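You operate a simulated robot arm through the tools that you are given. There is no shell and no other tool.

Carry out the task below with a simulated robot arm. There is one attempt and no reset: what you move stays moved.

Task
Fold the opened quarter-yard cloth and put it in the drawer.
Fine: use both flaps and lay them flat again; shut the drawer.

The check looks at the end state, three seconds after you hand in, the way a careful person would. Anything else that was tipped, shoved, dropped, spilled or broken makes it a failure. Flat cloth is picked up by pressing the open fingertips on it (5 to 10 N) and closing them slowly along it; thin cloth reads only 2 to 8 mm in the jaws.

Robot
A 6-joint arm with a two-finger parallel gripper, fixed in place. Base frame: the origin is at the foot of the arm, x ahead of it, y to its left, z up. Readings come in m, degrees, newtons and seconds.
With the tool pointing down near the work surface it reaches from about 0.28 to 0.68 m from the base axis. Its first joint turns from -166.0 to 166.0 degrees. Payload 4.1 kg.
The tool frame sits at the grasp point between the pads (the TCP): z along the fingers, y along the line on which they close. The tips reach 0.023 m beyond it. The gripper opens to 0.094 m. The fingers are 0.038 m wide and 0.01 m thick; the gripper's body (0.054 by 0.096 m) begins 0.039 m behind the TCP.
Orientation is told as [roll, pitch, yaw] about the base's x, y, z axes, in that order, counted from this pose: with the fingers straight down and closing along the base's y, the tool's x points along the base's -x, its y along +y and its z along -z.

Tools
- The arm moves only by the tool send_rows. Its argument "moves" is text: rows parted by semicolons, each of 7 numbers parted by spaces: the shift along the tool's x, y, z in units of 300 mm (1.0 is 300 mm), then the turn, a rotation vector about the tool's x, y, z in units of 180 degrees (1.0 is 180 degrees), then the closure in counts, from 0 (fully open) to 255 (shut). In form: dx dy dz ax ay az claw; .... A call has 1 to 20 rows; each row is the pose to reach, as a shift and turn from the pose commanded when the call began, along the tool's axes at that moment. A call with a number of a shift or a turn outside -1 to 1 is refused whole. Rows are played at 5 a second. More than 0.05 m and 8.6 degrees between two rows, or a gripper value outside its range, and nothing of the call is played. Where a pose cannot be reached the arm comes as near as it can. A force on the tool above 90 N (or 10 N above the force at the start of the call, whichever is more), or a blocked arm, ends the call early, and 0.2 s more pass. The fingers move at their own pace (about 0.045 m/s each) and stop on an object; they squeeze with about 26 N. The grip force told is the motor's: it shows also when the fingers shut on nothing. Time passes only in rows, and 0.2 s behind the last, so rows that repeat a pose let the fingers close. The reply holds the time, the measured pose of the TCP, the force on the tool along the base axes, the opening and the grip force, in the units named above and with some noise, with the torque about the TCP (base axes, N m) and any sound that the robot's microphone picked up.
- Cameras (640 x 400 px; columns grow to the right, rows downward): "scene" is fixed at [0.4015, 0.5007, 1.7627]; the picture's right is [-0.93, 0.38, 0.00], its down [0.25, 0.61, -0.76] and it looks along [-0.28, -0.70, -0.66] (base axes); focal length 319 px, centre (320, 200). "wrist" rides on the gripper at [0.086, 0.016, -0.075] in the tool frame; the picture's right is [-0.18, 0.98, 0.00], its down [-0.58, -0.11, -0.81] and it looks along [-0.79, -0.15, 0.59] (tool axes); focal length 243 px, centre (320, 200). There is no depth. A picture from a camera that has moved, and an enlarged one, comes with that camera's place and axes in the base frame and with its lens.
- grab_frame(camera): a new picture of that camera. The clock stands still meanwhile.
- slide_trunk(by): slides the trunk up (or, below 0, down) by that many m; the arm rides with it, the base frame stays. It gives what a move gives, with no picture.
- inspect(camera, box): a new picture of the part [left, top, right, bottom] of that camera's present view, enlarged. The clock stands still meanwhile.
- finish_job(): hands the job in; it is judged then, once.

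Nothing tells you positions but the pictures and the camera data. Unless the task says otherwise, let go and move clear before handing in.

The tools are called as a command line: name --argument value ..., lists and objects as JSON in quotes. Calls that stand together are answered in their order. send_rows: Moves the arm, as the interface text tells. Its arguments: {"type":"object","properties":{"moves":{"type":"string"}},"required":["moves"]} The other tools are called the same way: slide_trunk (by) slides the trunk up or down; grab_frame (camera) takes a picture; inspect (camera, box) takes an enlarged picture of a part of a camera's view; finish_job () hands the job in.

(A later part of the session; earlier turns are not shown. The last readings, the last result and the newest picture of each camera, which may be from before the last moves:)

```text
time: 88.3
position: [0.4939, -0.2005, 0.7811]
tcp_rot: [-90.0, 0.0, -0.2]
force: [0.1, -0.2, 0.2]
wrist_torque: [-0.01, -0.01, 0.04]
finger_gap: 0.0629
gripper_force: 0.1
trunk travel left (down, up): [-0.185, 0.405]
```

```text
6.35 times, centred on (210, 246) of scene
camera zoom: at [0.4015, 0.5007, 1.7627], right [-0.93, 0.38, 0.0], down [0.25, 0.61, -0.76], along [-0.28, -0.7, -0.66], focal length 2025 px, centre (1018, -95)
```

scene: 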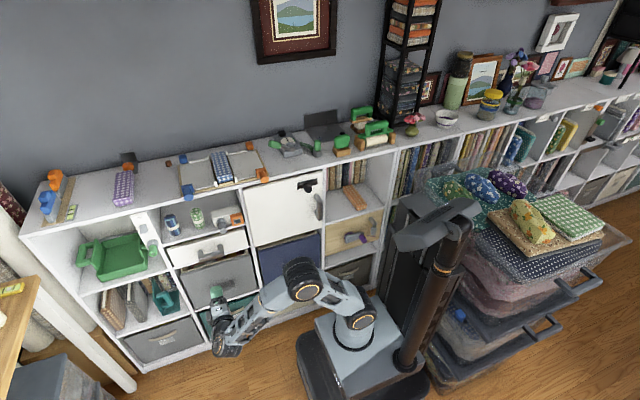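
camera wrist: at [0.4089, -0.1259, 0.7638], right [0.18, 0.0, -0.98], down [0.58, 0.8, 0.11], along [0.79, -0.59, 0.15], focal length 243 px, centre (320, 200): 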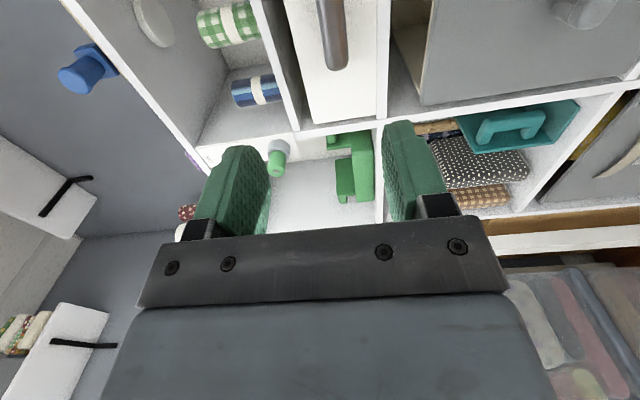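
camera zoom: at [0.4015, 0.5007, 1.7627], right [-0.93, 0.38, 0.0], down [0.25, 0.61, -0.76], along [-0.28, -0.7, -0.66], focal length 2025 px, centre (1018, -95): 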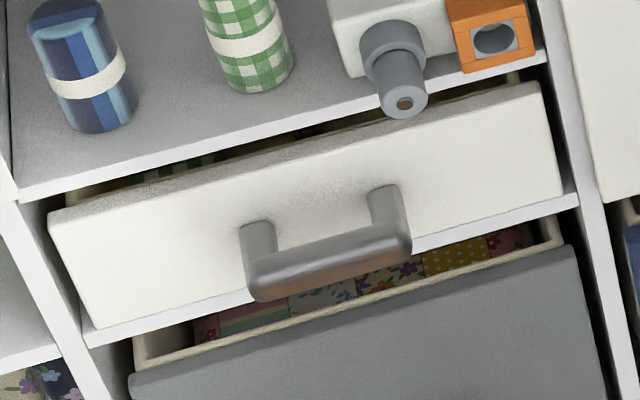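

The bar is about 25 mm thick, centred near z≈0.769, x≈0.494. I approach and check before closing.

send_rows --moves "0 0.02 0.12 0 0 0 85; 0 0.04 0.24 0 0 0 85; 0 0.04 0.36 0 0 0 85; 0 0.04 0.45 0 0 0 85; 0 0.04 0.45 0 0 0 85"

grab_frame --camera "wrist"

```text
time: 89.5
position: [0.493, -0.3353, 0.767]
tcp_rot: [-90.0, 0.0, -0.2]
force: [0.3, 0.8, 0.7]
wrist_torque: [0.02, 0.0, -0.03]
finger_gap: 0.0625
gripper_force: 0.0
trunk travel left (down, up): [-0.185, 0.405]
```

```text
taken
camera wrist: at [0.4073, -0.2606, 0.7503], right [0.18, 0.0, -0.98], down [0.58, 0.8, 0.11], along [0.79, -0.59, 0.15], focal length 243 px, centre (320, 200)
```

wrist: 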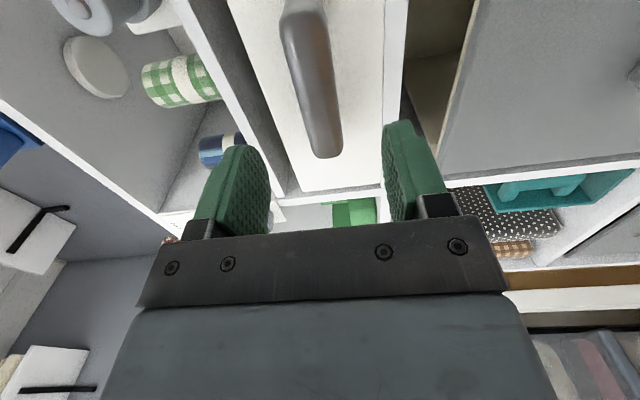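

The bar lies midway between the fingers. I advance onto it and close.

send_rows --moves "0 -0.007 0.08 0 0 0 85; 0 -0.007 0.15 0 0 0 85; 0 -0.007 0.195 0 0 0 85; 0 -0.007 0.195 0 0 0 120; 0 -0.007 0.195 0 0 0 150; 0 -0.007 0.195 0 0 0 180; 0 -0.007 0.195 0 0 0 210; 0 -0.007 0.195 0 0 0 230; 0 -0.007 0.195 0 0 0 230"

grab_frame --camera "wrist"

```text
time: 91.5
position: [0.4936, -0.3953, 0.7683]
tcp_rot: [-89.9, 0.2, -0.2]
force: [-3.7, 2.5, -13.9]
wrist_torque: [-0.23, -0.98, 0.5]
finger_gap: 0.026
gripper_force: 45.3
trunk travel left (down, up): [-0.185, 0.405]
```

```text
taken
camera wrist: at [0.408, -0.3205, 0.7524], right [0.18, 0.0, -0.98], down [0.58, 0.8, 0.11], along [0.79, -0.59, 0.15], focal length 243 px, centre (320, 200)
```

wrist: 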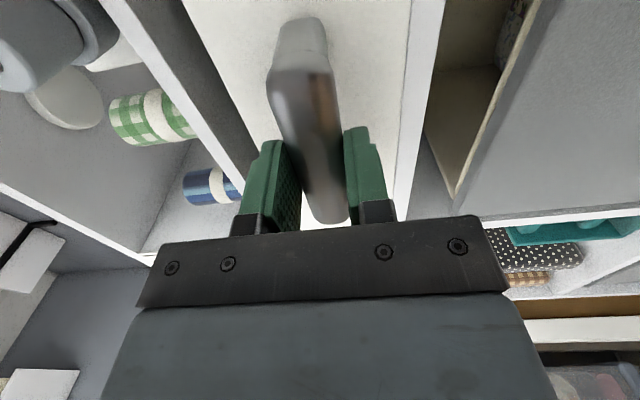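

The bar is gripped (26 mm). I pull the drawer toward the robot gently, first 6 cm.

send_rows --moves "0 0.004 0 0 0 0 230; 0 0.004 -0.05 0 0 0 230; 0 0.004 -0.1 0 0 0 230; 0 0.004 -0.15 0 0 0 230; 0 0.004 -0.2 0 0 0 230; 0 0.004 -0.2 0 0 0 230"

inspect --camera "scene" --box '[150, 200, 270, 275]'

```text
time: 92.9
position: [0.4932, -0.3331, 0.7684]
tcp_rot: [-90.1, 0.0, -0.2]
force: [2.7, -1.3, -9.2]
wrist_torque: [-0.05, -0.18, -0.84]
finger_gap: 0.0259
gripper_force: 44.3
trunk travel left (down, up): [-0.185, 0.405]
```

```text
5.33 times, centred on (210, 238) of scene
camera zoom: at [0.4015, 0.5007, 1.7627], right [-0.93, 0.38, 0.0], down [0.25, 0.61, -0.76], along [-0.28, -0.7, -0.66], focal length 1701 px, centre (907, 0)
```

zoom: 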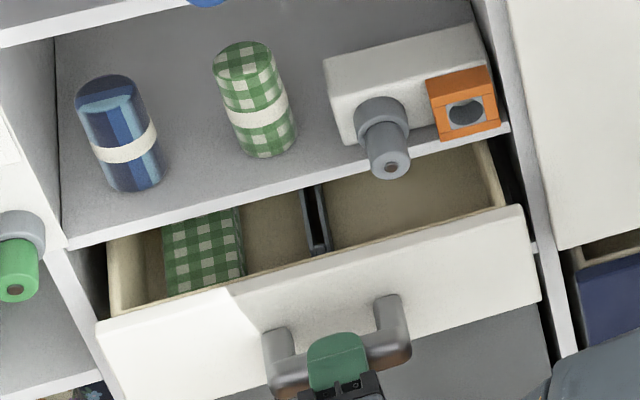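

The drawer slides; inside are a green gingham bundle on one side, a divider, and an empty compartment — this is clearly the fabric drawer. I pull it out further.

send_rows --moves "0 0.003 -0.05 0 0 0 230; 0 0.003 -0.1 0 0 0 230; 0 0.003 -0.15 0 0 0 230; 0 0.003 -0.2 0 0 0 230; 0 0.003 -0.25 0 0 0 230; 0 0.003 -0.25 0 0 0 230"

inspect --camera "scene" --box '[150, 200, 270, 275]'

```text
time: 94.3
position: [0.4933, -0.2596, 0.7688]
tcp_rot: [-90.1, -0.1, -0.2]
force: [2.6, -1.5, 0.1]
wrist_torque: [0.15, 0.22, 0.9]
finger_gap: 0.0258
gripper_force: 45.7
trunk travel left (down, up): [-0.185, 0.405]
```

```text
5.33 times, centred on (210, 238) of scene
camera zoom: at [0.4015, 0.5007, 1.7627], right [-0.93, 0.38, 0.0], down [0.25, 0.61, -0.76], along [-0.28, -0.7, -0.66], focal length 1701 px, centre (907, 0)
```

zoom: 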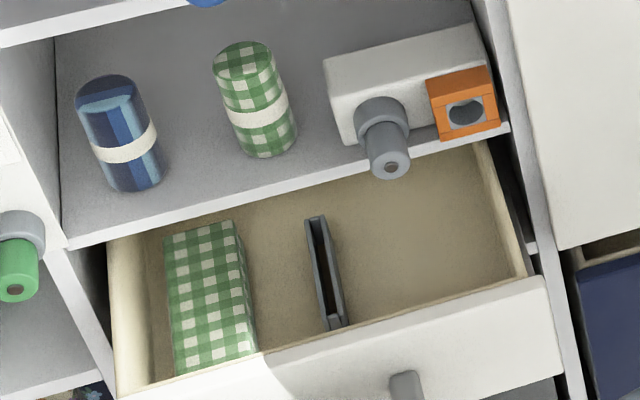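

Interior visible: green bundle left, a divider in the middle, free space on the right side. I open it a little more.

send_rows --moves "0 0 -0.05 0 0 0 230; 0 0 -0.1 0 0 0 230; 0 0 -0.15 0 0 0 230; 0 0 -0.18 0 0 0 230; 0 0 -0.18 0 0 0 230"

inspect --camera "scene" --box '[150, 200, 270, 275]'

```text
time: 95.5
position: [0.4946, -0.2068, 0.769]
tcp_rot: [-89.9, 0.0, -0.3]
force: [-24.3, -1.2, -0.7]
wrist_torque: [-0.17, 0.15, -0.19]
finger_gap: 0.0258
gripper_force: 45.5
trunk travel left (down, up): [-0.185, 0.405]
```

```text
5.33 times, centred on (210, 238) of scene
camera zoom: at [0.4015, 0.5007, 1.7627], right [-0.93, 0.38, 0.0], down [0.25, 0.61, -0.76], along [-0.28, -0.7, -0.66], focal length 1701 px, centre (907, 0)
```

zoom: 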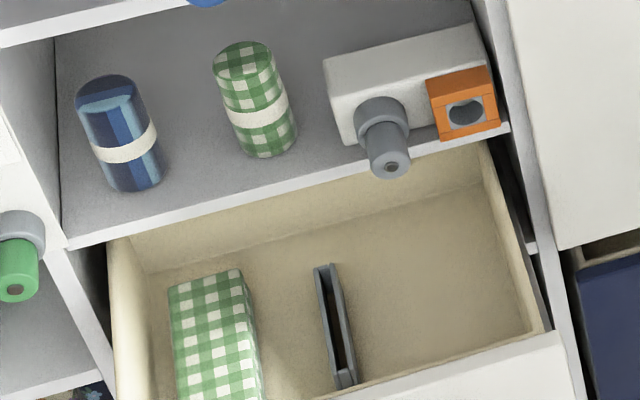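

The drawer is out about 19 cm. A grey peg sticks out above the free compartment, so I want a bit more opening; I try pulling another few centimetres while watching the force.

send_rows --moves "0 0 -0.03 0 0 0 230; 0 0 -0.06 0 0 0 230; 0 0 -0.09 0 0 0 230; 0 0 -0.09 0 0 0 230"

inspect --camera "scene" --box '[150, 200, 270, 275]'

```text
time: 96.5
position: [0.4947, -0.1778, 0.7683]
tcp_rot: [-90.1, 0.0, -0.2]
force: [-19.0, -2.6, 11.5]
wrist_torque: [0.03, 1.48, -0.39]
finger_gap: 0.0261
gripper_force: 45.0
trunk travel left (down, up): [-0.185, 0.405]
```

```text
5.33 times, centred on (210, 238) of scene
camera zoom: at [0.4015, 0.5007, 1.7627], right [-0.93, 0.38, 0.0], down [0.25, 0.61, -0.76], along [-0.28, -0.7, -0.66], focal length 1701 px, centre (907, 0)
```

zoom: 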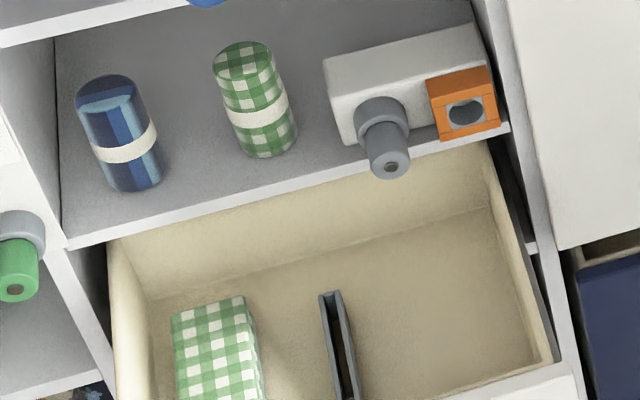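

Still sliding freely (about 22 cm out). Before releasing I check the peg's position relative to the opening with the wrist camera.

grab_frame --camera "wrist"

inspect --camera "wrist" --box '[0, 0, 320, 200]'

```text
taken
camera wrist: at [0.4082, -0.1033, 0.7516], right [0.19, 0.0, -0.98], down [0.58, 0.81, 0.11], along [0.79, -0.59, 0.15], focal length 243 px, centre (320, 200)
```

wrist: 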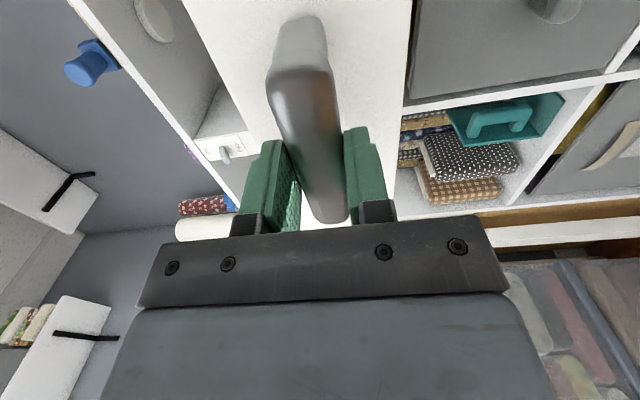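

```text
2.00 times, centred on (160, 100) of wrist
camera zoom: at [0.4082, -0.1033, 0.7516], right [0.19, 0.0, -0.98], down [0.58, 0.81, 0.11], along [0.79, -0.59, 0.15], focal length 485 px, centre (640, 400)
```

zoom: 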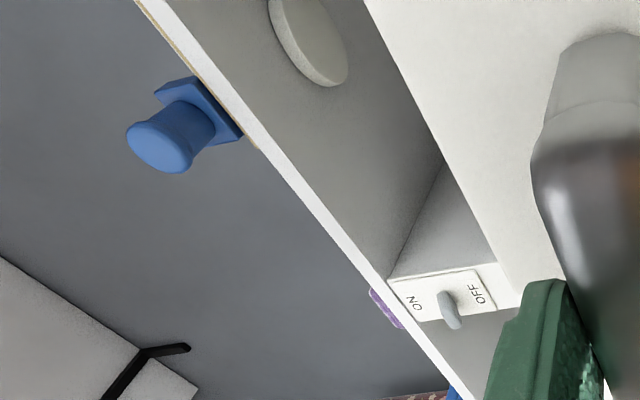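

I release the handle, back away, raise the trunk, and turn the tool downward to look at the open drawer and the cloth from above.

send_rows --moves "0 0 0 0 0 0 180; 0 0 0 0 0 0 120; 0 0 0 0 0 0 85; 0 0 0 0 0 0 85; 0 0 -0.1 0 0 0 85; 0 0 -0.2 0 0 0 85; 0 0 -0.2 0 0 0 85"

slide_trunk --by 0.34

send_rows --moves "0 0 0 -0.045 0 0 85; 0 0 0.03 -0.09 0 0 85; 0 0 0.06 -0.135 0 0 85; 0 0 0.09 -0.18 0 0 85; 0 0 0.12 -0.225 0 0 85; 0 0 0.15 -0.27 0 0 85; 0 0 0.18 -0.315 0 0 85; 0 0 0.22 -0.36 0 0 85; 0 0 0.25 -0.405 0 0 85; 0 0 0.27 -0.45 0 0 85; 0 0 0.27 -0.48 0 0 85; 0 0 0.27 -0.5 0 0 85"

send_rows --moves "0 0 0 0 0 0.045 85; 0 0 0 0 0 0.09 85; 0 0 0 0 0 0.135 85; 0 0 0 0 0 0.18 85; 0 0 0 0 0 0.225 85; 0 0 0 0 0 0.27 85; 0 0 0 0 0 0.315 85; 0 0 0 0 0 0.36 85; 0 0 0 0 0 0.405 85; 0 0 0 0 0 0.45 85; 0 0 0 0 0 0.48 85; 0 0 0 0 0 0.5 85; 0 0 0 0 0 0.5 0"

grab_frame --camera "wrist"

inspect --camera "scene" --box '[140, 190, 300, 290]'

```text
time: 98.1
position: [0.4973, -0.1182, 0.7689]
tcp_rot: [-90.0, -0.1, -0.2]
force: [0.2, -0.4, -0.1]
wrist_torque: [0.0, 0.0, -0.02]
finger_gap: 0.0629
gripper_force: 0.0
trunk travel left (down, up): [-0.185, 0.405]
```

```text
time: 101.5
position: [0.4978, -0.1181, 1.11]
tcp_rot: [-89.9, 0.0, -0.2]
force: [0.7, 0.1, 0.0]
wrist_torque: [-0.02, 0.0, -0.01]
finger_gap: 0.0628
gripper_force: 0.0
trunk travel left (down, up): [-0.525, 0.065]
```

```text
time: 104.1
position: [0.4969, -0.1996, 1.1086]
tcp_rot: [0.2, 0.0, -0.2]
force: [0.5, -0.4, -0.8]
wrist_torque: [-0.04, -0.03, 0.02]
finger_gap: 0.0628
gripper_force: 0.0
trunk travel left (down, up): [-0.525, 0.065]
```

```text
time: 106.9
position: [0.4965, -0.1985, 1.1082]
tcp_rot: [0.0, 0.0, -90.2]
force: [0.3, 0.7, 0.0]
wrist_torque: [-0.02, -0.02, 0.0]
finger_gap: 0.0938
gripper_force: 0.0
trunk travel left (down, up): [-0.525, 0.065]
```

```text
taken
camera wrist: at [0.5142, -0.1126, 1.1825], right [0.98, -0.19, 0.0], down [-0.11, -0.58, 0.81], along [-0.15, -0.79, -0.59], focal length 243 px, centre (320, 200)
```

wrist: 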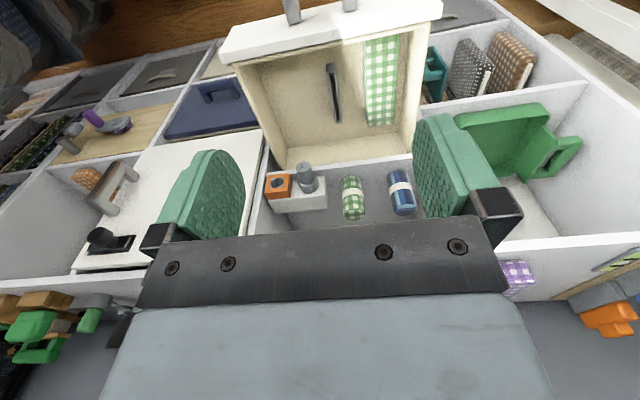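

```text
4.00 times, centred on (220, 240) of scene
camera zoom: at [0.4015, 0.5007, 1.7627], right [-0.93, 0.38, 0.0], down [0.25, 0.61, -0.76], along [-0.28, -0.7, -0.66], focal length 1276 px, centre (720, 40)
```

zoom: 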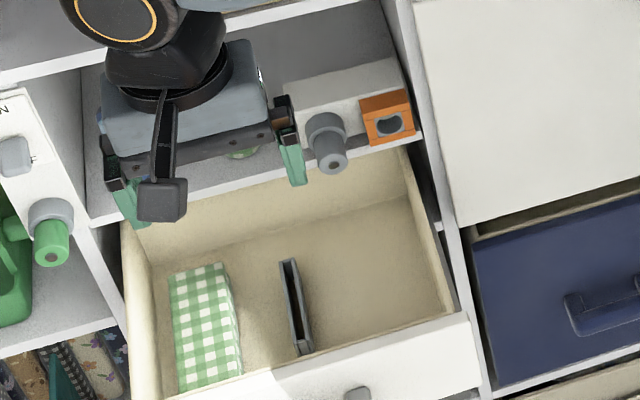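

I can see straight into the open drawer now. I zoom for measurements of the free space, divider and peg.

inspect --camera "wrist" --box '[210, 0, 450, 150]'

inspect --camera "wrist" --box '[240, 120, 360, 220]'

```text
2.67 times, centred on (330, 75) of wrist
camera zoom: at [0.5142, -0.1126, 1.1825], right [0.98, -0.19, 0.0], down [-0.11, -0.58, 0.81], along [-0.15, -0.79, -0.59], focal length 647 px, centre (293, 533)
```

zoom: 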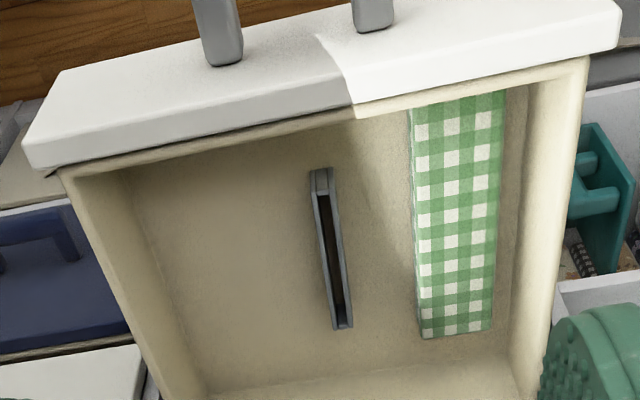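

```text
4.00 times, centred on (300, 170) of wrist
camera zoom: at [0.5142, -0.1126, 1.1825], right [0.98, -0.19, 0.0], down [-0.11, -0.58, 0.81], along [-0.15, -0.79, -0.59], focal length 970 px, centre (400, 320)
```

zoom: 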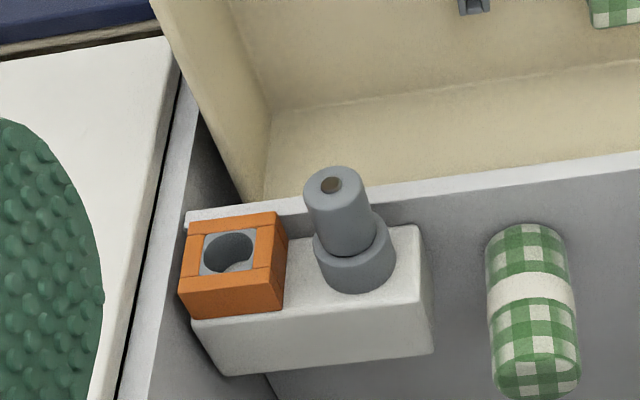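

The peg tip (≈(0.427,-0.422,0.871)) leaves about 16 cm of clear opening, slightly less than the 17 cm bundle. I'll nudge the drawer about 3 cm further open by pushing its front from inside with closed fingers.

send_rows --moves "-0.08 -0.05 -0.02 0 0 0 255; -0.16 -0.10 -0.04 0 0 0 255; -0.24 -0.15 -0.06 0 0 0 255; -0.32 -0.20 -0.073 0 0 0 255; -0.405 -0.255 -0.073 0 0 0 255; -0.405 -0.255 -0.073 0 0 0 255"

grab_frame --camera "wrist"

grab_frame --camera "scene"

```text
time: 108.3
position: [0.4195, -0.3212, 1.134]
tcp_rot: [0.0, -0.1, -90.2]
force: [0.4, -0.1, -0.5]
wrist_torque: [-0.01, 0.0, -0.02]
finger_gap: 0.0
gripper_force: 26.0
trunk travel left (down, up): [-0.525, 0.065]
```

```text
taken
camera wrist: at [0.4366, -0.2346, 1.2081], right [0.98, -0.19, 0.0], down [-0.11, -0.58, 0.81], along [-0.15, -0.79, -0.59], focal length 243 px, centre (320, 200)
```

wrist: 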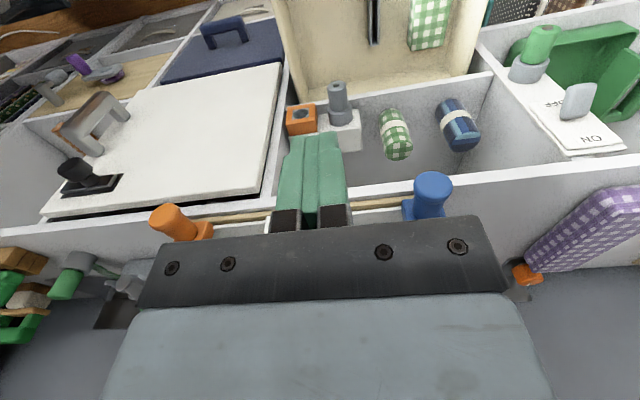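

```text
taken
```

scene: 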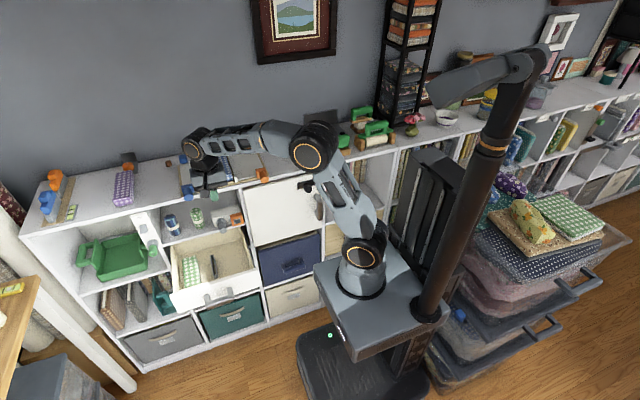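

The path down looks clear of the shelf edge and knobs. I lower the trunk in stages, checking clearance.

slide_trunk --by -0.2

inspect --camera "scene" --box '[130, 120, 330, 245]'

grab_frame --camera "wrist"

```text
time: 110.4
position: [0.4197, -0.3202, 0.9339]
tcp_rot: [0.0, 0.1, -90.2]
force: [0.4, -0.3, 0.1]
wrist_torque: [-0.04, -0.02, 0.01]
finger_gap: 0.0
gripper_force: 26.2
trunk travel left (down, up): [-0.325, 0.265]
```

```text
3.20 times, centred on (230, 182) of scene
camera zoom: at [0.4015, 0.5007, 1.7627], right [-0.93, 0.38, 0.0], down [0.25, 0.61, -0.76], along [-0.28, -0.7, -0.66], focal length 1021 px, centre (608, 256)
```

zoom: 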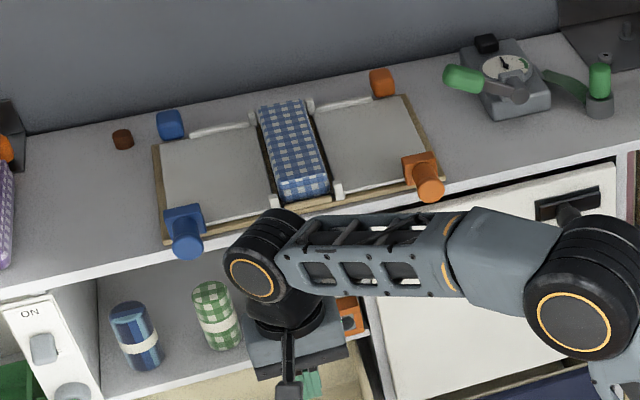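

```text
taken
camera wrist: at [0.4368, -0.2342, 1.0081], right [0.98, -0.19, 0.0], down [-0.11, -0.58, 0.81], along [-0.15, -0.79, -0.59], focal length 243 px, centre (320, 200)
```

wrist: 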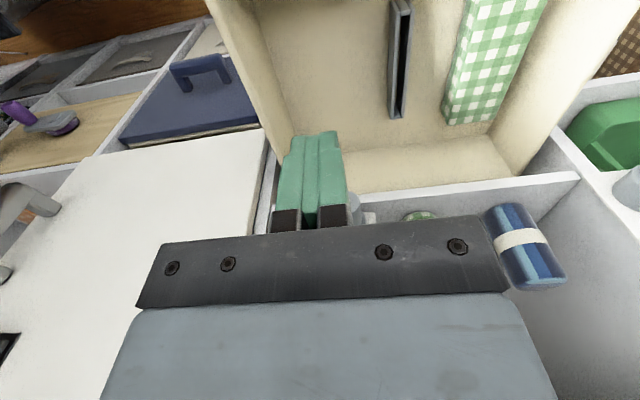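

There's clearance to the knob and the shelf edge. Continuing down into the drawer mouth.

slide_trunk --by -0.08

grab_frame --camera "wrist"

inspect --camera "scene" --box '[140, 170, 300, 270]'

```text
time: 111.6
position: [0.4192, -0.3208, 0.8546]
tcp_rot: [0.0, 0.0, -90.2]
force: [-0.1, -0.7, 0.8]
wrist_torque: [0.01, 0.02, 0.0]
finger_gap: 0.0003
gripper_force: 25.7
trunk travel left (down, up): [-0.245, 0.345]
```

```text
taken
camera wrist: at [0.4368, -0.2342, 0.9281], right [0.98, -0.19, 0.0], down [-0.11, -0.58, 0.81], along [-0.15, -0.79, -0.59], focal length 243 px, centre (320, 200)
```

wrist: 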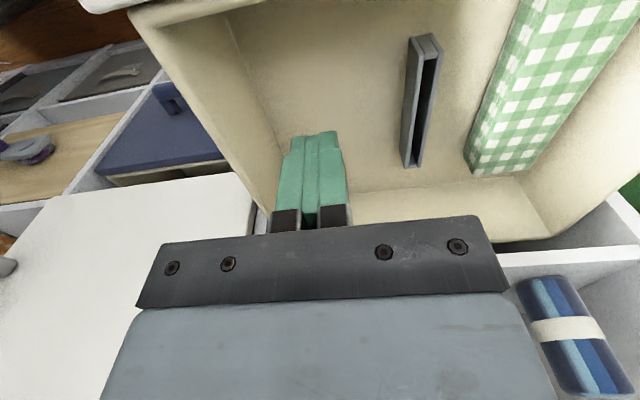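

```text
4.00 times, centred on (220, 220) of scene
camera zoom: at [0.4015, 0.5007, 1.7627], right [-0.93, 0.38, 0.0], down [0.25, 0.61, -0.76], along [-0.28, -0.7, -0.66], focal length 1276 px, centre (720, 120)
```

zoom: 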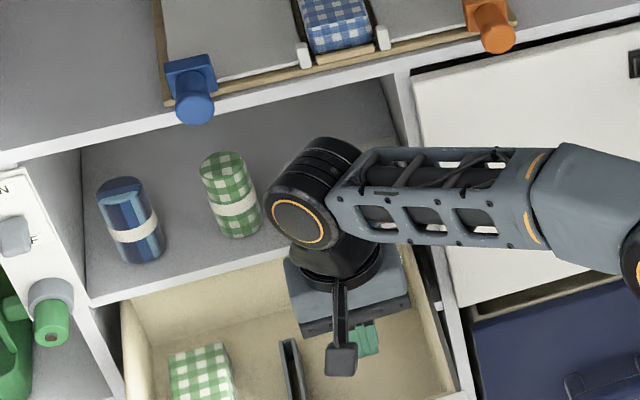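

Clear. A further 6 cm down, then push the drawer front outward.

slide_trunk --by -0.062

send_rows --moves "0.05 0 0 0 0 0 255; 0.10 0 0 0 0 0 255; 0.14 0 0 0 0 0 255; 0.14 0 0 0 0 0 255"

grab_frame --camera "wrist"

```text
time: 112.6
position: [0.4197, -0.3205, 0.7928]
tcp_rot: [0.0, 0.1, -90.2]
force: [0.3, 0.3, -0.2]
wrist_torque: [0.03, 0.01, 0.03]
finger_gap: 0.0
gripper_force: 26.1
trunk travel left (down, up): [-0.183, 0.407]
```

```text
time: 113.6
position: [0.4186, -0.279, 0.7915]
tcp_rot: [0.0, 0.0, -90.2]
force: [-0.3, -1.9, 1.4]
wrist_torque: [0.03, 0.02, 0.02]
finger_gap: 0.0003
gripper_force: 26.4
trunk travel left (down, up): [-0.183, 0.407]
```

```text
taken
camera wrist: at [0.4362, -0.1931, 0.8657], right [0.98, -0.19, 0.0], down [-0.11, -0.58, 0.81], along [-0.15, -0.79, -0.59], focal length 243 px, centre (320, 200)
```

wrist: 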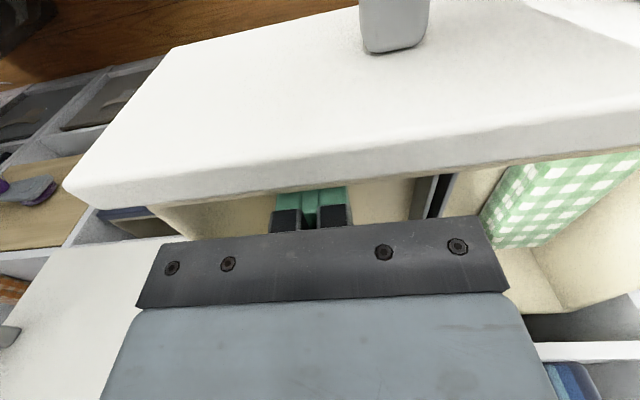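

The fingertips are touching the inner front. Pushing about 3–4 cm more.

send_rows --moves "0.03 0 0 0 0 0 255; 0.06 0 0 0 0 0 255; 0.09 0 0 0 0 0 255; 0.12 0 0 0 0 0 255; 0.12 0 0 0 0 0 255"

inspect --camera "scene" --box '[140, 190, 300, 290]'

```text
time: 114.8
position: [0.4193, -0.2523, 0.7926]
tcp_rot: [0.3, -0.3, -90.3]
force: [6.4, -69.0, 10.2]
wrist_torque: [1.69, 0.19, 0.32]
finger_gap: 0.0
gripper_force: 25.7
trunk travel left (down, up): [-0.183, 0.407]
```

```text
4.00 times, centred on (220, 240) of scene
camera zoom: at [0.4015, 0.5007, 1.7627], right [-0.93, 0.38, 0.0], down [0.25, 0.61, -0.76], along [-0.28, -0.7, -0.66], focal length 1276 px, centre (720, 40)
```

zoom: 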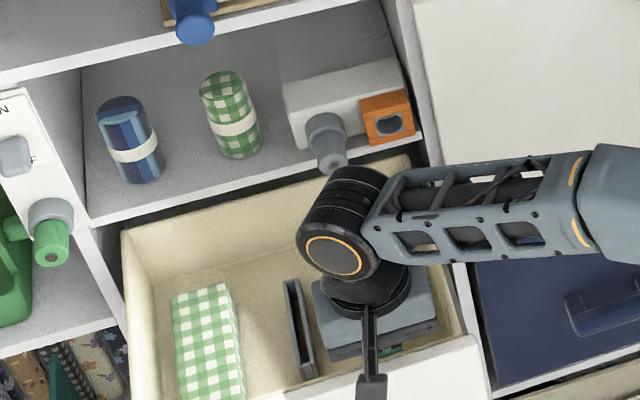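

The drawer reached its end stop (69 N), now about 24 cm open. I back off the fingers and raise up out of the drawer.

send_rows --moves "-0.04 0 0 0 0 0 255; -0.10 0 0 0 0 0 255; -0.18 0 0 0 0 0 255; -0.18 0 0 0 0 0 255"

slide_trunk --by 0.2

grab_frame --camera "wrist"

inspect --camera "wrist" --box '[160, 0, 560, 250]'

```text
time: 115.8
position: [0.418, -0.2962, 0.791]
tcp_rot: [0.0, 0.1, -90.2]
force: [0.5, 0.3, 0.7]
wrist_torque: [0.0, 0.01, 0.02]
finger_gap: 0.0
gripper_force: 25.9
trunk travel left (down, up): [-0.183, 0.407]
```

```text
time: 118.0
position: [0.4196, -0.2959, 0.9917]
tcp_rot: [0.0, 0.0, -90.2]
force: [0.0, 0.3, -0.8]
wrist_torque: [0.02, 0.0, -0.01]
finger_gap: 0.0
gripper_force: 26.3
trunk travel left (down, up): [-0.383, 0.207]
```

```text
taken
camera wrist: at [0.436, -0.2102, 1.065], right [0.98, -0.19, 0.0], down [-0.11, -0.58, 0.81], along [-0.15, -0.79, -0.59], focal length 243 px, centre (320, 200)
```

wrist: 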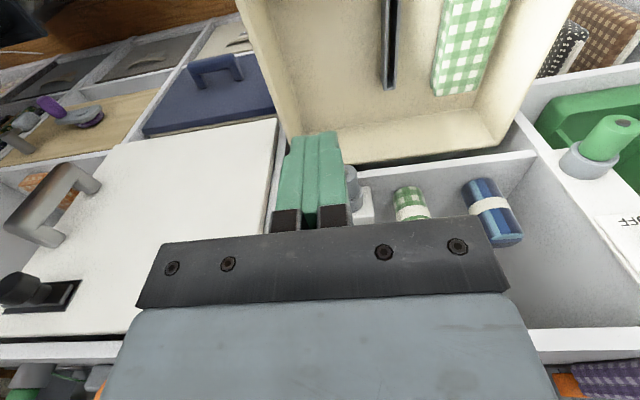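

```text
1.60 times, centred on (360, 125) of wrist
camera zoom: at [0.436, -0.2102, 1.065], right [0.98, -0.19, 0.0], down [-0.11, -0.58, 0.81], along [-0.15, -0.79, -0.59], focal length 388 px, centre (256, 320)
```

zoom: 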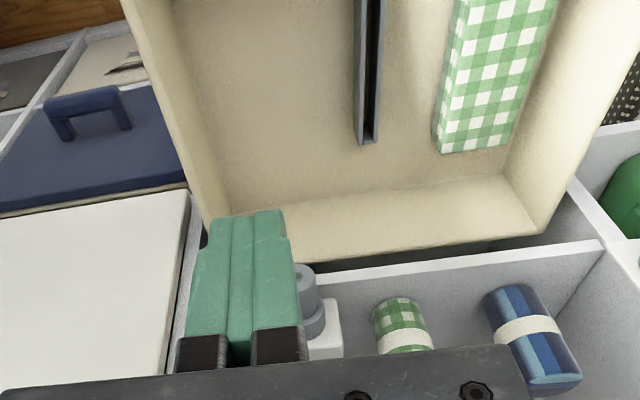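

Drawer is fully open. Now I raise the trunk, open the gripper and move above the folded cloth to line up the pick.

slide_trunk --by 0.2

send_rows --moves "-0.10 -0.02 0 0 0 0 0; -0.22 -0.05 0 0 0 0 0; -0.34 -0.08 0 0 0 0 0; -0.34 -0.08 0 0 0 0 0"

grab_frame --camera "wrist"

inspect --camera "wrist" --box '[160, 60, 480, 260]'

```text
time: 120.2
position: [0.4202, -0.2961, 1.1908]
tcp_rot: [0.1, 0.0, -90.2]
force: [0.2, 0.2, -1.1]
wrist_torque: [0.01, 0.04, -0.03]
finger_gap: 0.0
gripper_force: 25.9
trunk travel left (down, up): [-0.583, 0.007]
```

```text
time: 121.2
position: [0.3953, -0.3977, 1.1905]
tcp_rot: [0.0, 0.0, -90.2]
force: [-0.1, 0.3, 0.6]
wrist_torque: [-0.02, -0.01, 0.0]
finger_gap: 0.0867
gripper_force: 0.1
trunk travel left (down, up): [-0.583, 0.007]
```

```text
taken
camera wrist: at [0.4121, -0.3122, 1.2648], right [0.98, -0.19, 0.0], down [-0.11, -0.58, 0.81], along [-0.15, -0.79, -0.59], focal length 243 px, centre (320, 200)
```

wrist: 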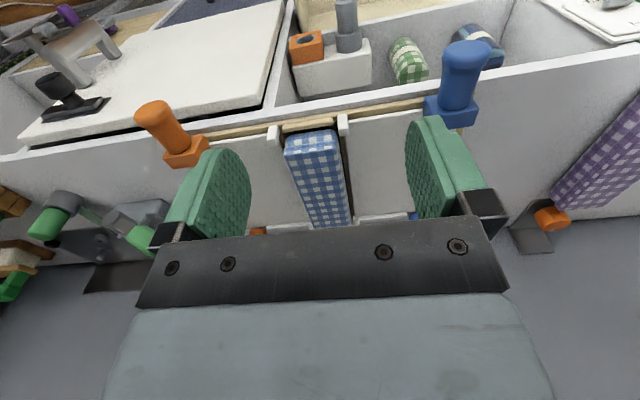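

```text
2.00 times, centred on (320, 160) of wrist
camera zoom: at [0.4121, -0.3122, 1.2648], right [0.98, -0.19, 0.0], down [-0.11, -0.58, 0.81], along [-0.15, -0.79, -0.59], focal length 485 px, centre (320, 280)
```

zoom: 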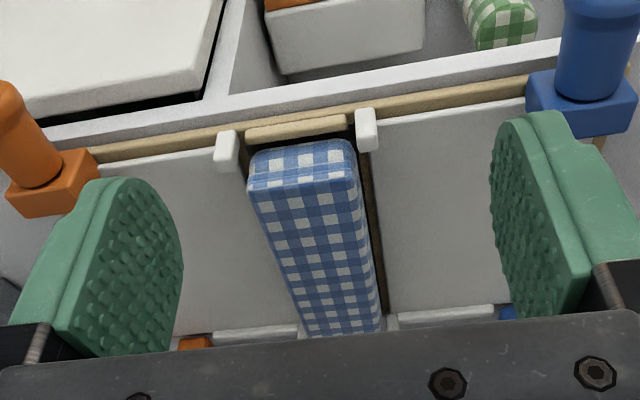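

The folded bundle spans x≈0.347–0.401 and y≈-0.465 to -0.63, top near z≈1.088. I move over its centre first and check the alignment.

send_rows --moves "-0.12 -0.02 0 0 0 0 0; -0.25 -0.04 0 0 0 0 0; -0.37 -0.06 0.03 0 0 0 0; -0.49 -0.071 0.06 0 0 0 0; -0.49 -0.071 0.12 0 0 0 0; -0.49 -0.071 0.12 0 0 0 0"

grab_frame --camera "wrist"

inspect --camera "scene" --box '[160, 110, 300, 198]'

```text
time: 122.6
position: [0.3726, -0.5444, 1.1566]
tcp_rot: [0.0, 0.0, -90.2]
force: [0.5, 0.0, -0.5]
wrist_torque: [0.0, 0.01, 0.01]
finger_gap: 0.0939
gripper_force: 0.1
out of reach, approached as far as the arm can: row 4
trunk travel left (down, up): [-0.583, 0.007]
```

```text
taken
camera wrist: at [0.3905, -0.4574, 1.2299], right [0.98, -0.19, 0.0], down [-0.11, -0.58, 0.81], along [-0.15, -0.79, -0.59], focal length 243 px, centre (320, 200)
```

wrist: 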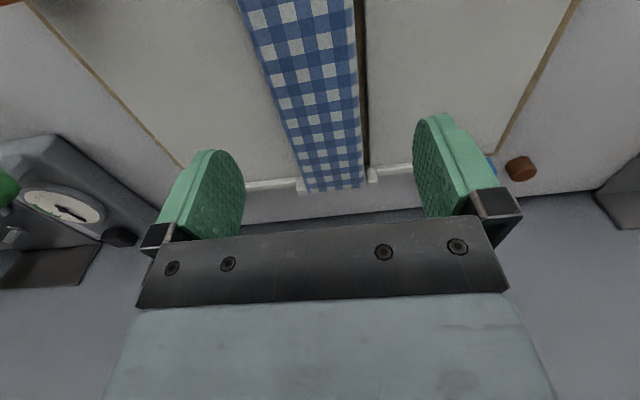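

```text
4.55 times, centred on (230, 154) of scene
camera zoom: at [0.4015, 0.5007, 1.7627], right [-0.93, 0.38, 0.0], down [0.25, 0.61, -0.76], along [-0.28, -0.7, -0.66], focal length 1450 px, centre (729, 409)
```

zoom: 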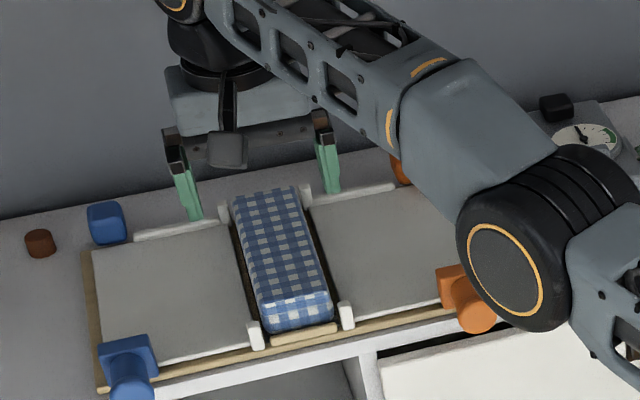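

The cloth is centred between the open fingers. I lower slowly alongside it to just above the flap surfaces.

send_rows --moves "0 0.003 0.05 0 0 0 0; 0 0.003 0.10 0 0 0 0; 0 0.003 0.15 0 0 0 0; 0 0.003 0.19 0 0 0 0; 0 0.003 0.215 0 0 0 0; 0 0.003 0.23 0 0 0 0; 0 0.003 0.23 0 0 0 0"

grab_frame --camera "wrist"

inspect --camera "scene" --box '[180, 130, 260, 180]'

```text
time: 124.2
position: [0.38, -0.5549, 1.089]
tcp_rot: [0.0, 0.2, -90.3]
force: [0.1, -1.0, 0.0]
wrist_torque: [0.01, -0.04, 0.0]
finger_gap: 0.0939
gripper_force: 0.2
out of reach, approached as far as the arm can: row 3, 4, 5, 6, 7
trunk travel left (down, up): [-0.583, 0.007]
```

```text
taken
camera wrist: at [0.3969, -0.4688, 1.1626], right [0.98, -0.19, 0.0], down [-0.11, -0.58, 0.81], along [-0.15, -0.79, -0.59], focal length 243 px, centre (320, 200)
```

wrist: 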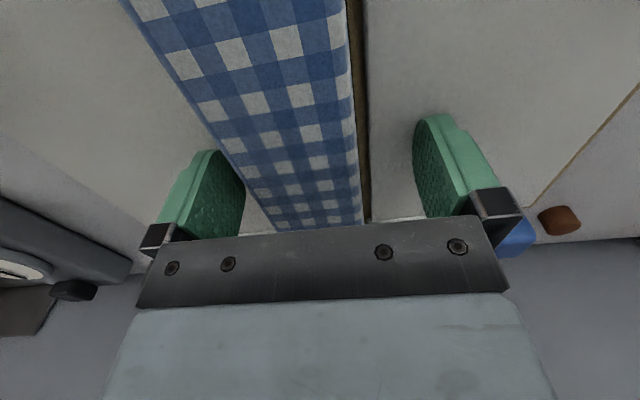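

```text
8.00 times, centred on (220, 155) of scene
camera zoom: at [0.4015, 0.5007, 1.7627], right [-0.93, 0.38, 0.0], down [0.25, 0.61, -0.76], along [-0.28, -0.7, -0.66], focal length 2552 px, centre (1120, 560)
```

zoom: 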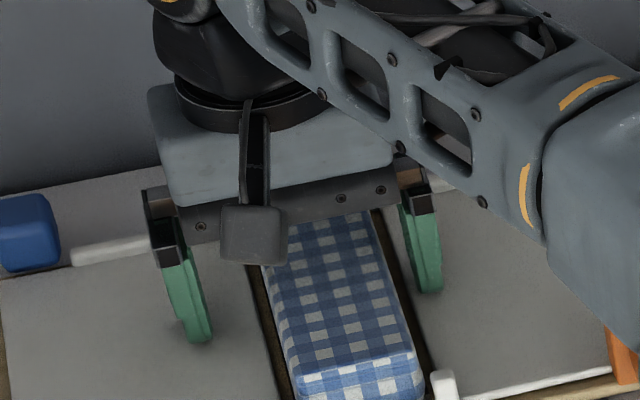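

The arm drifted slightly at this height (reach limit with the trunk high), so I go back up and will descend with the trunk instead, keeping the arm in a comfortable pose.

send_rows --moves "0.005 -0.004 -0.06 0 0 0 0; 0.015 -0.01 -0.13 0 0 0 0; 0.025 -0.018 -0.19 0 0 0 0; 0.033 -0.0217 -0.24 0 0 0 0; 0.033 -0.0217 -0.24 0 0 0 0"

slide_trunk --by -0.04

grab_frame --camera "wrist"

grab_frame --camera "scene"

```text
time: 125.4
position: [0.3711, -0.5451, 1.1594]
tcp_rot: [-0.1, 0.1, -90.2]
force: [-0.7, -0.6, -0.8]
wrist_torque: [-0.01, 0.01, -0.03]
finger_gap: 0.0938
gripper_force: 0.0
trunk travel left (down, up): [-0.583, 0.007]
```

```text
time: 126.2
position: [0.371, -0.5448, 1.1196]
tcp_rot: [0.1, 0.1, -90.2]
force: [0.3, 0.2, -0.5]
wrist_torque: [0.02, -0.01, -0.01]
finger_gap: 0.0942
gripper_force: 0.1
trunk travel left (down, up): [-0.543, 0.047]
```

```text
taken
camera wrist: at [0.3877, -0.4582, 1.1932], right [0.98, -0.19, 0.0], down [-0.11, -0.58, 0.81], along [-0.15, -0.79, -0.59], focal length 243 px, centre (320, 200)
```

wrist: 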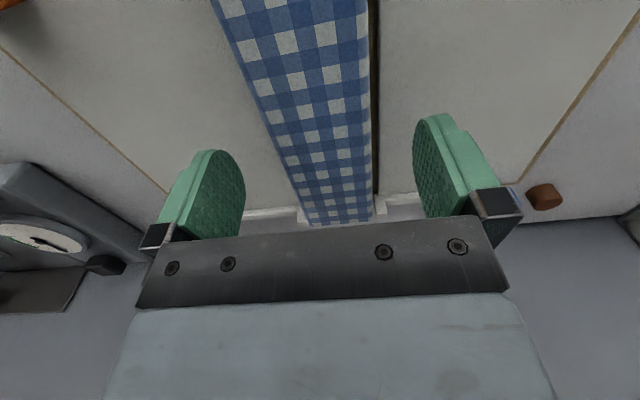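

```text
taken
```

scene: 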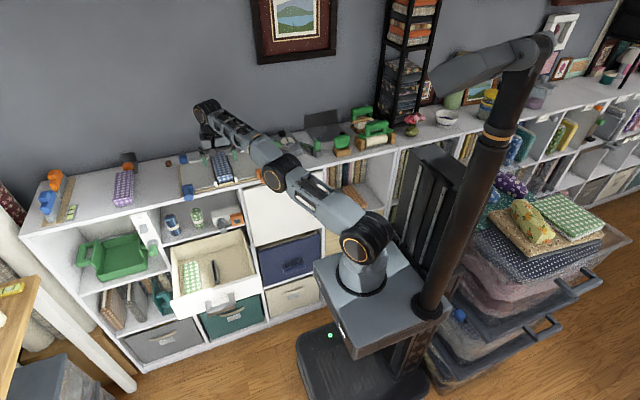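

The arm is almost straight here, which makes it imprecise. I'll raise the trunk back and grip a little nearer to the front (y≈-0.505) where the elbow stays bent.

slide_trunk --by 0.045

send_rows --moves "0.05 0.005 0 0 0 0 0; 0.10 0.01 0 0 0 0 0; 0.14 0.01 0 0 0 0 0; 0.14 0.01 0 0 0 0 0"

send_rows --moves "0 0 0.05 0 0 0 0; 0 0 0.10 0 0 0 0; 0 0 0.15 0 0 0 0; 0 0 0.19 0 0 0 0; 0 0 0.22 0 0 0 0; 0 0 0.235 0 0 0 0; 0 0 0.235 0 0 0 0"

grab_frame --camera "wrist"

inspect --camera "scene" --box '[180, 130, 280, 192]'

```text
time: 127.1
position: [0.3714, -0.5446, 1.1646]
tcp_rot: [0.0, 0.0, -90.2]
force: [-0.8, 0.3, -0.5]
wrist_torque: [0.0, -0.01, -0.01]
finger_gap: 0.0941
gripper_force: 0.2
trunk travel left (down, up): [-0.588, 0.002]
```

```text
time: 128.1
position: [0.3846, -0.53, 1.1697]
tcp_rot: [0.0, 0.1, -90.1]
force: [-0.1, 0.0, -1.0]
wrist_torque: [0.0, 0.02, -0.01]
finger_gap: 0.0939
gripper_force: 0.1
out of reach, approached as far as the arm can: row 1, 2, 3, 4
trunk travel left (down, up): [-0.588, 0.002]
```

```text
time: 129.7
position: [0.3913, -0.5427, 1.1136]
tcp_rot: [0.3, -0.7, -90.2]
force: [0.3, -4.4, 48.9]
wrist_torque: [0.57, 2.31, 0.16]
finger_gap: 0.0936
gripper_force: 0.0
out of reach, approached as far as the arm can: row 1, 2, 3, 4, 5, 6, 7
trunk travel left (down, up): [-0.588, 0.002]
```

```text
taken
camera wrist: at [0.4086, -0.4554, 1.1874], right [0.98, -0.19, 0.01], down [-0.12, -0.57, 0.81], along [-0.15, -0.8, -0.58], focal length 243 px, centre (320, 200)
```

wrist: 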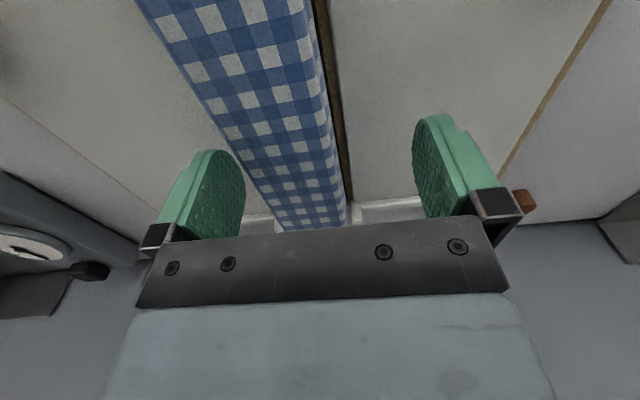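

```text
6.40 times, centred on (230, 161) of scene
camera zoom: at [0.4015, 0.5007, 1.7627], right [-0.93, 0.38, 0.0], down [0.25, 0.61, -0.76], along [-0.28, -0.7, -0.66], focal length 2041 px, centre (896, 450)
```

zoom: 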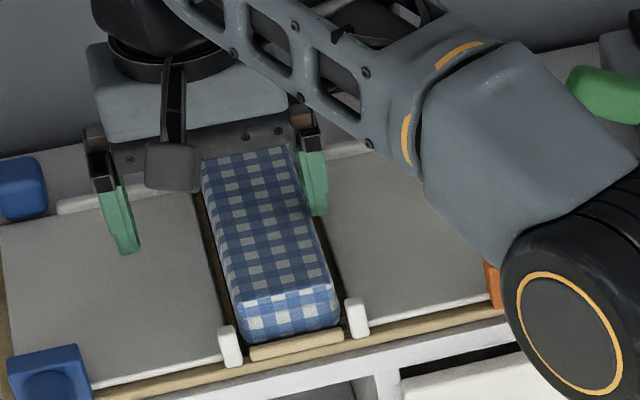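

The arm slid off the commanded line and a finger is pressing on the cloth edge (49 N). I lift straight up right away in small steps and look at the arm posture.

send_rows --moves "0 0 -0.05 0 0 0 0; 0 0 -0.1 0 0 0 0; 0 0 -0.15 0 0 0 0; 0 0 -0.15 0 0 0 0"

grab_frame --camera "scene"

inspect --camera "scene" --box '[180, 100, 420, 290]'

```text
time: 130.7
position: [0.3906, -0.5347, 1.1493]
tcp_rot: [0.0, 0.1, -90.2]
force: [0.3, -0.4, 0.5]
wrist_torque: [0.02, -0.03, -0.01]
finger_gap: 0.0941
gripper_force: 0.0
out of reach, approached as far as the arm can: row 2, 3, 4
trunk travel left (down, up): [-0.588, 0.002]
```

```text
taken
```

scene: 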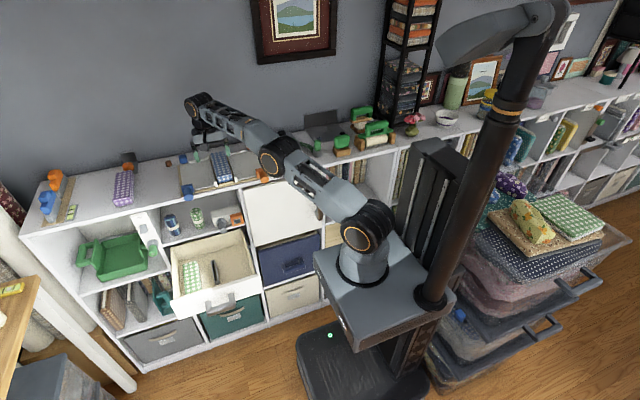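

```text
2.11 times, centred on (300, 195) of scene
camera zoom: at [0.4015, 0.5007, 1.7627], right [-0.93, 0.38, 0.0], down [0.25, 0.61, -0.76], along [-0.28, -0.7, -0.66], focal length 672 px, centre (362, 210)
```

zoom: 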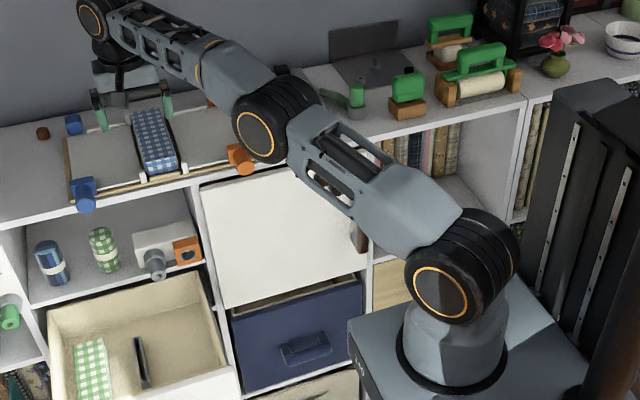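

The arm is essentially straight (at its singular reach limit). I try a small pull directly back toward the shoulder to re-bend the elbow, and check which way it bends.

send_rows --moves "0.022 -0.019 0.015 0 0 0 0; 0.044 -0.039 0.032 0 0 0 0; 0.044 -0.039 0.032 0 0 0 0"

inspect --camera "scene" --box '[180, 100, 420, 290]'

```text
time: 131.5
position: [0.3776, -0.5211, 1.1386]
tcp_rot: [0.0, 0.0, -90.2]
force: [0.7, -0.3, -0.5]
wrist_torque: [0.03, 0.0, 0.0]
finger_gap: 0.0939
gripper_force: 0.0
trunk travel left (down, up): [-0.588, 0.002]
```

```text
2.11 times, centred on (300, 195) of scene
camera zoom: at [0.4015, 0.5007, 1.7627], right [-0.93, 0.38, 0.0], down [0.25, 0.61, -0.76], along [-0.28, -0.7, -0.66], focal length 672 px, centre (362, 210)
```

zoom: 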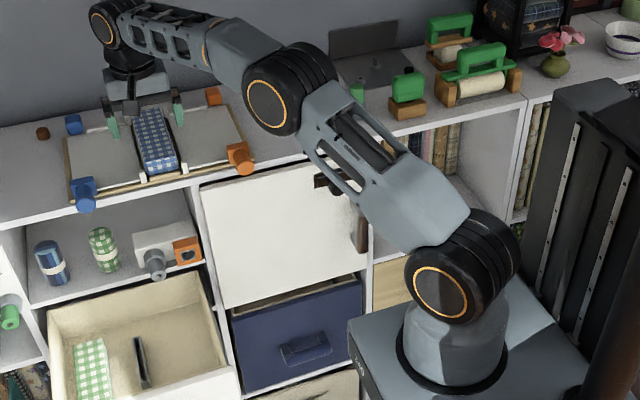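

The elbow re-bent upward and tracking is good again. Now I descend beside the cloth at y≈-0.515 in small steps.

send_rows --moves "0.02 -0.012 0.03 0 0 0 0; 0.02 -0.012 0.06 0 0 0 0; 0.02 -0.012 0.09 0 0 0 0; 0.02 -0.012 0.09 0 0 0 0"

grab_frame --camera "wrist"

inspect --camera "scene" --box '[180, 130, 280, 192]'

```text
time: 132.5
position: [0.3733, -0.5163, 1.1114]
tcp_rot: [0.1, 0.1, -90.2]
force: [0.1, -0.6, 0.0]
wrist_torque: [0.03, -0.03, -0.02]
finger_gap: 0.0941
gripper_force: 0.1
trunk travel left (down, up): [-0.588, 0.002]
```

```text
taken
camera wrist: at [0.3904, -0.4294, 1.1856], right [0.98, -0.19, 0.0], down [-0.11, -0.58, 0.81], along [-0.15, -0.79, -0.59], focal length 243 px, centre (320, 200)
```

wrist: 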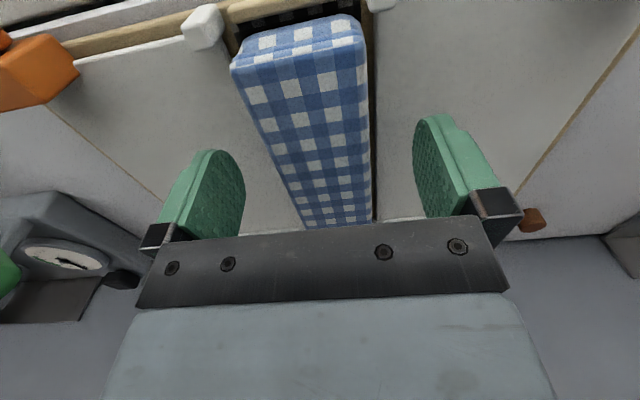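

```text
6.40 times, centred on (230, 161) of scene
camera zoom: at [0.4015, 0.5007, 1.7627], right [-0.93, 0.38, 0.0], down [0.25, 0.61, -0.76], along [-0.28, -0.7, -0.66], focal length 2041 px, centre (896, 450)
```

zoom: 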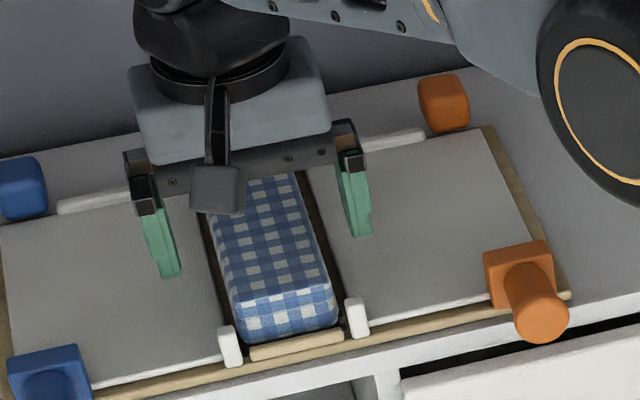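

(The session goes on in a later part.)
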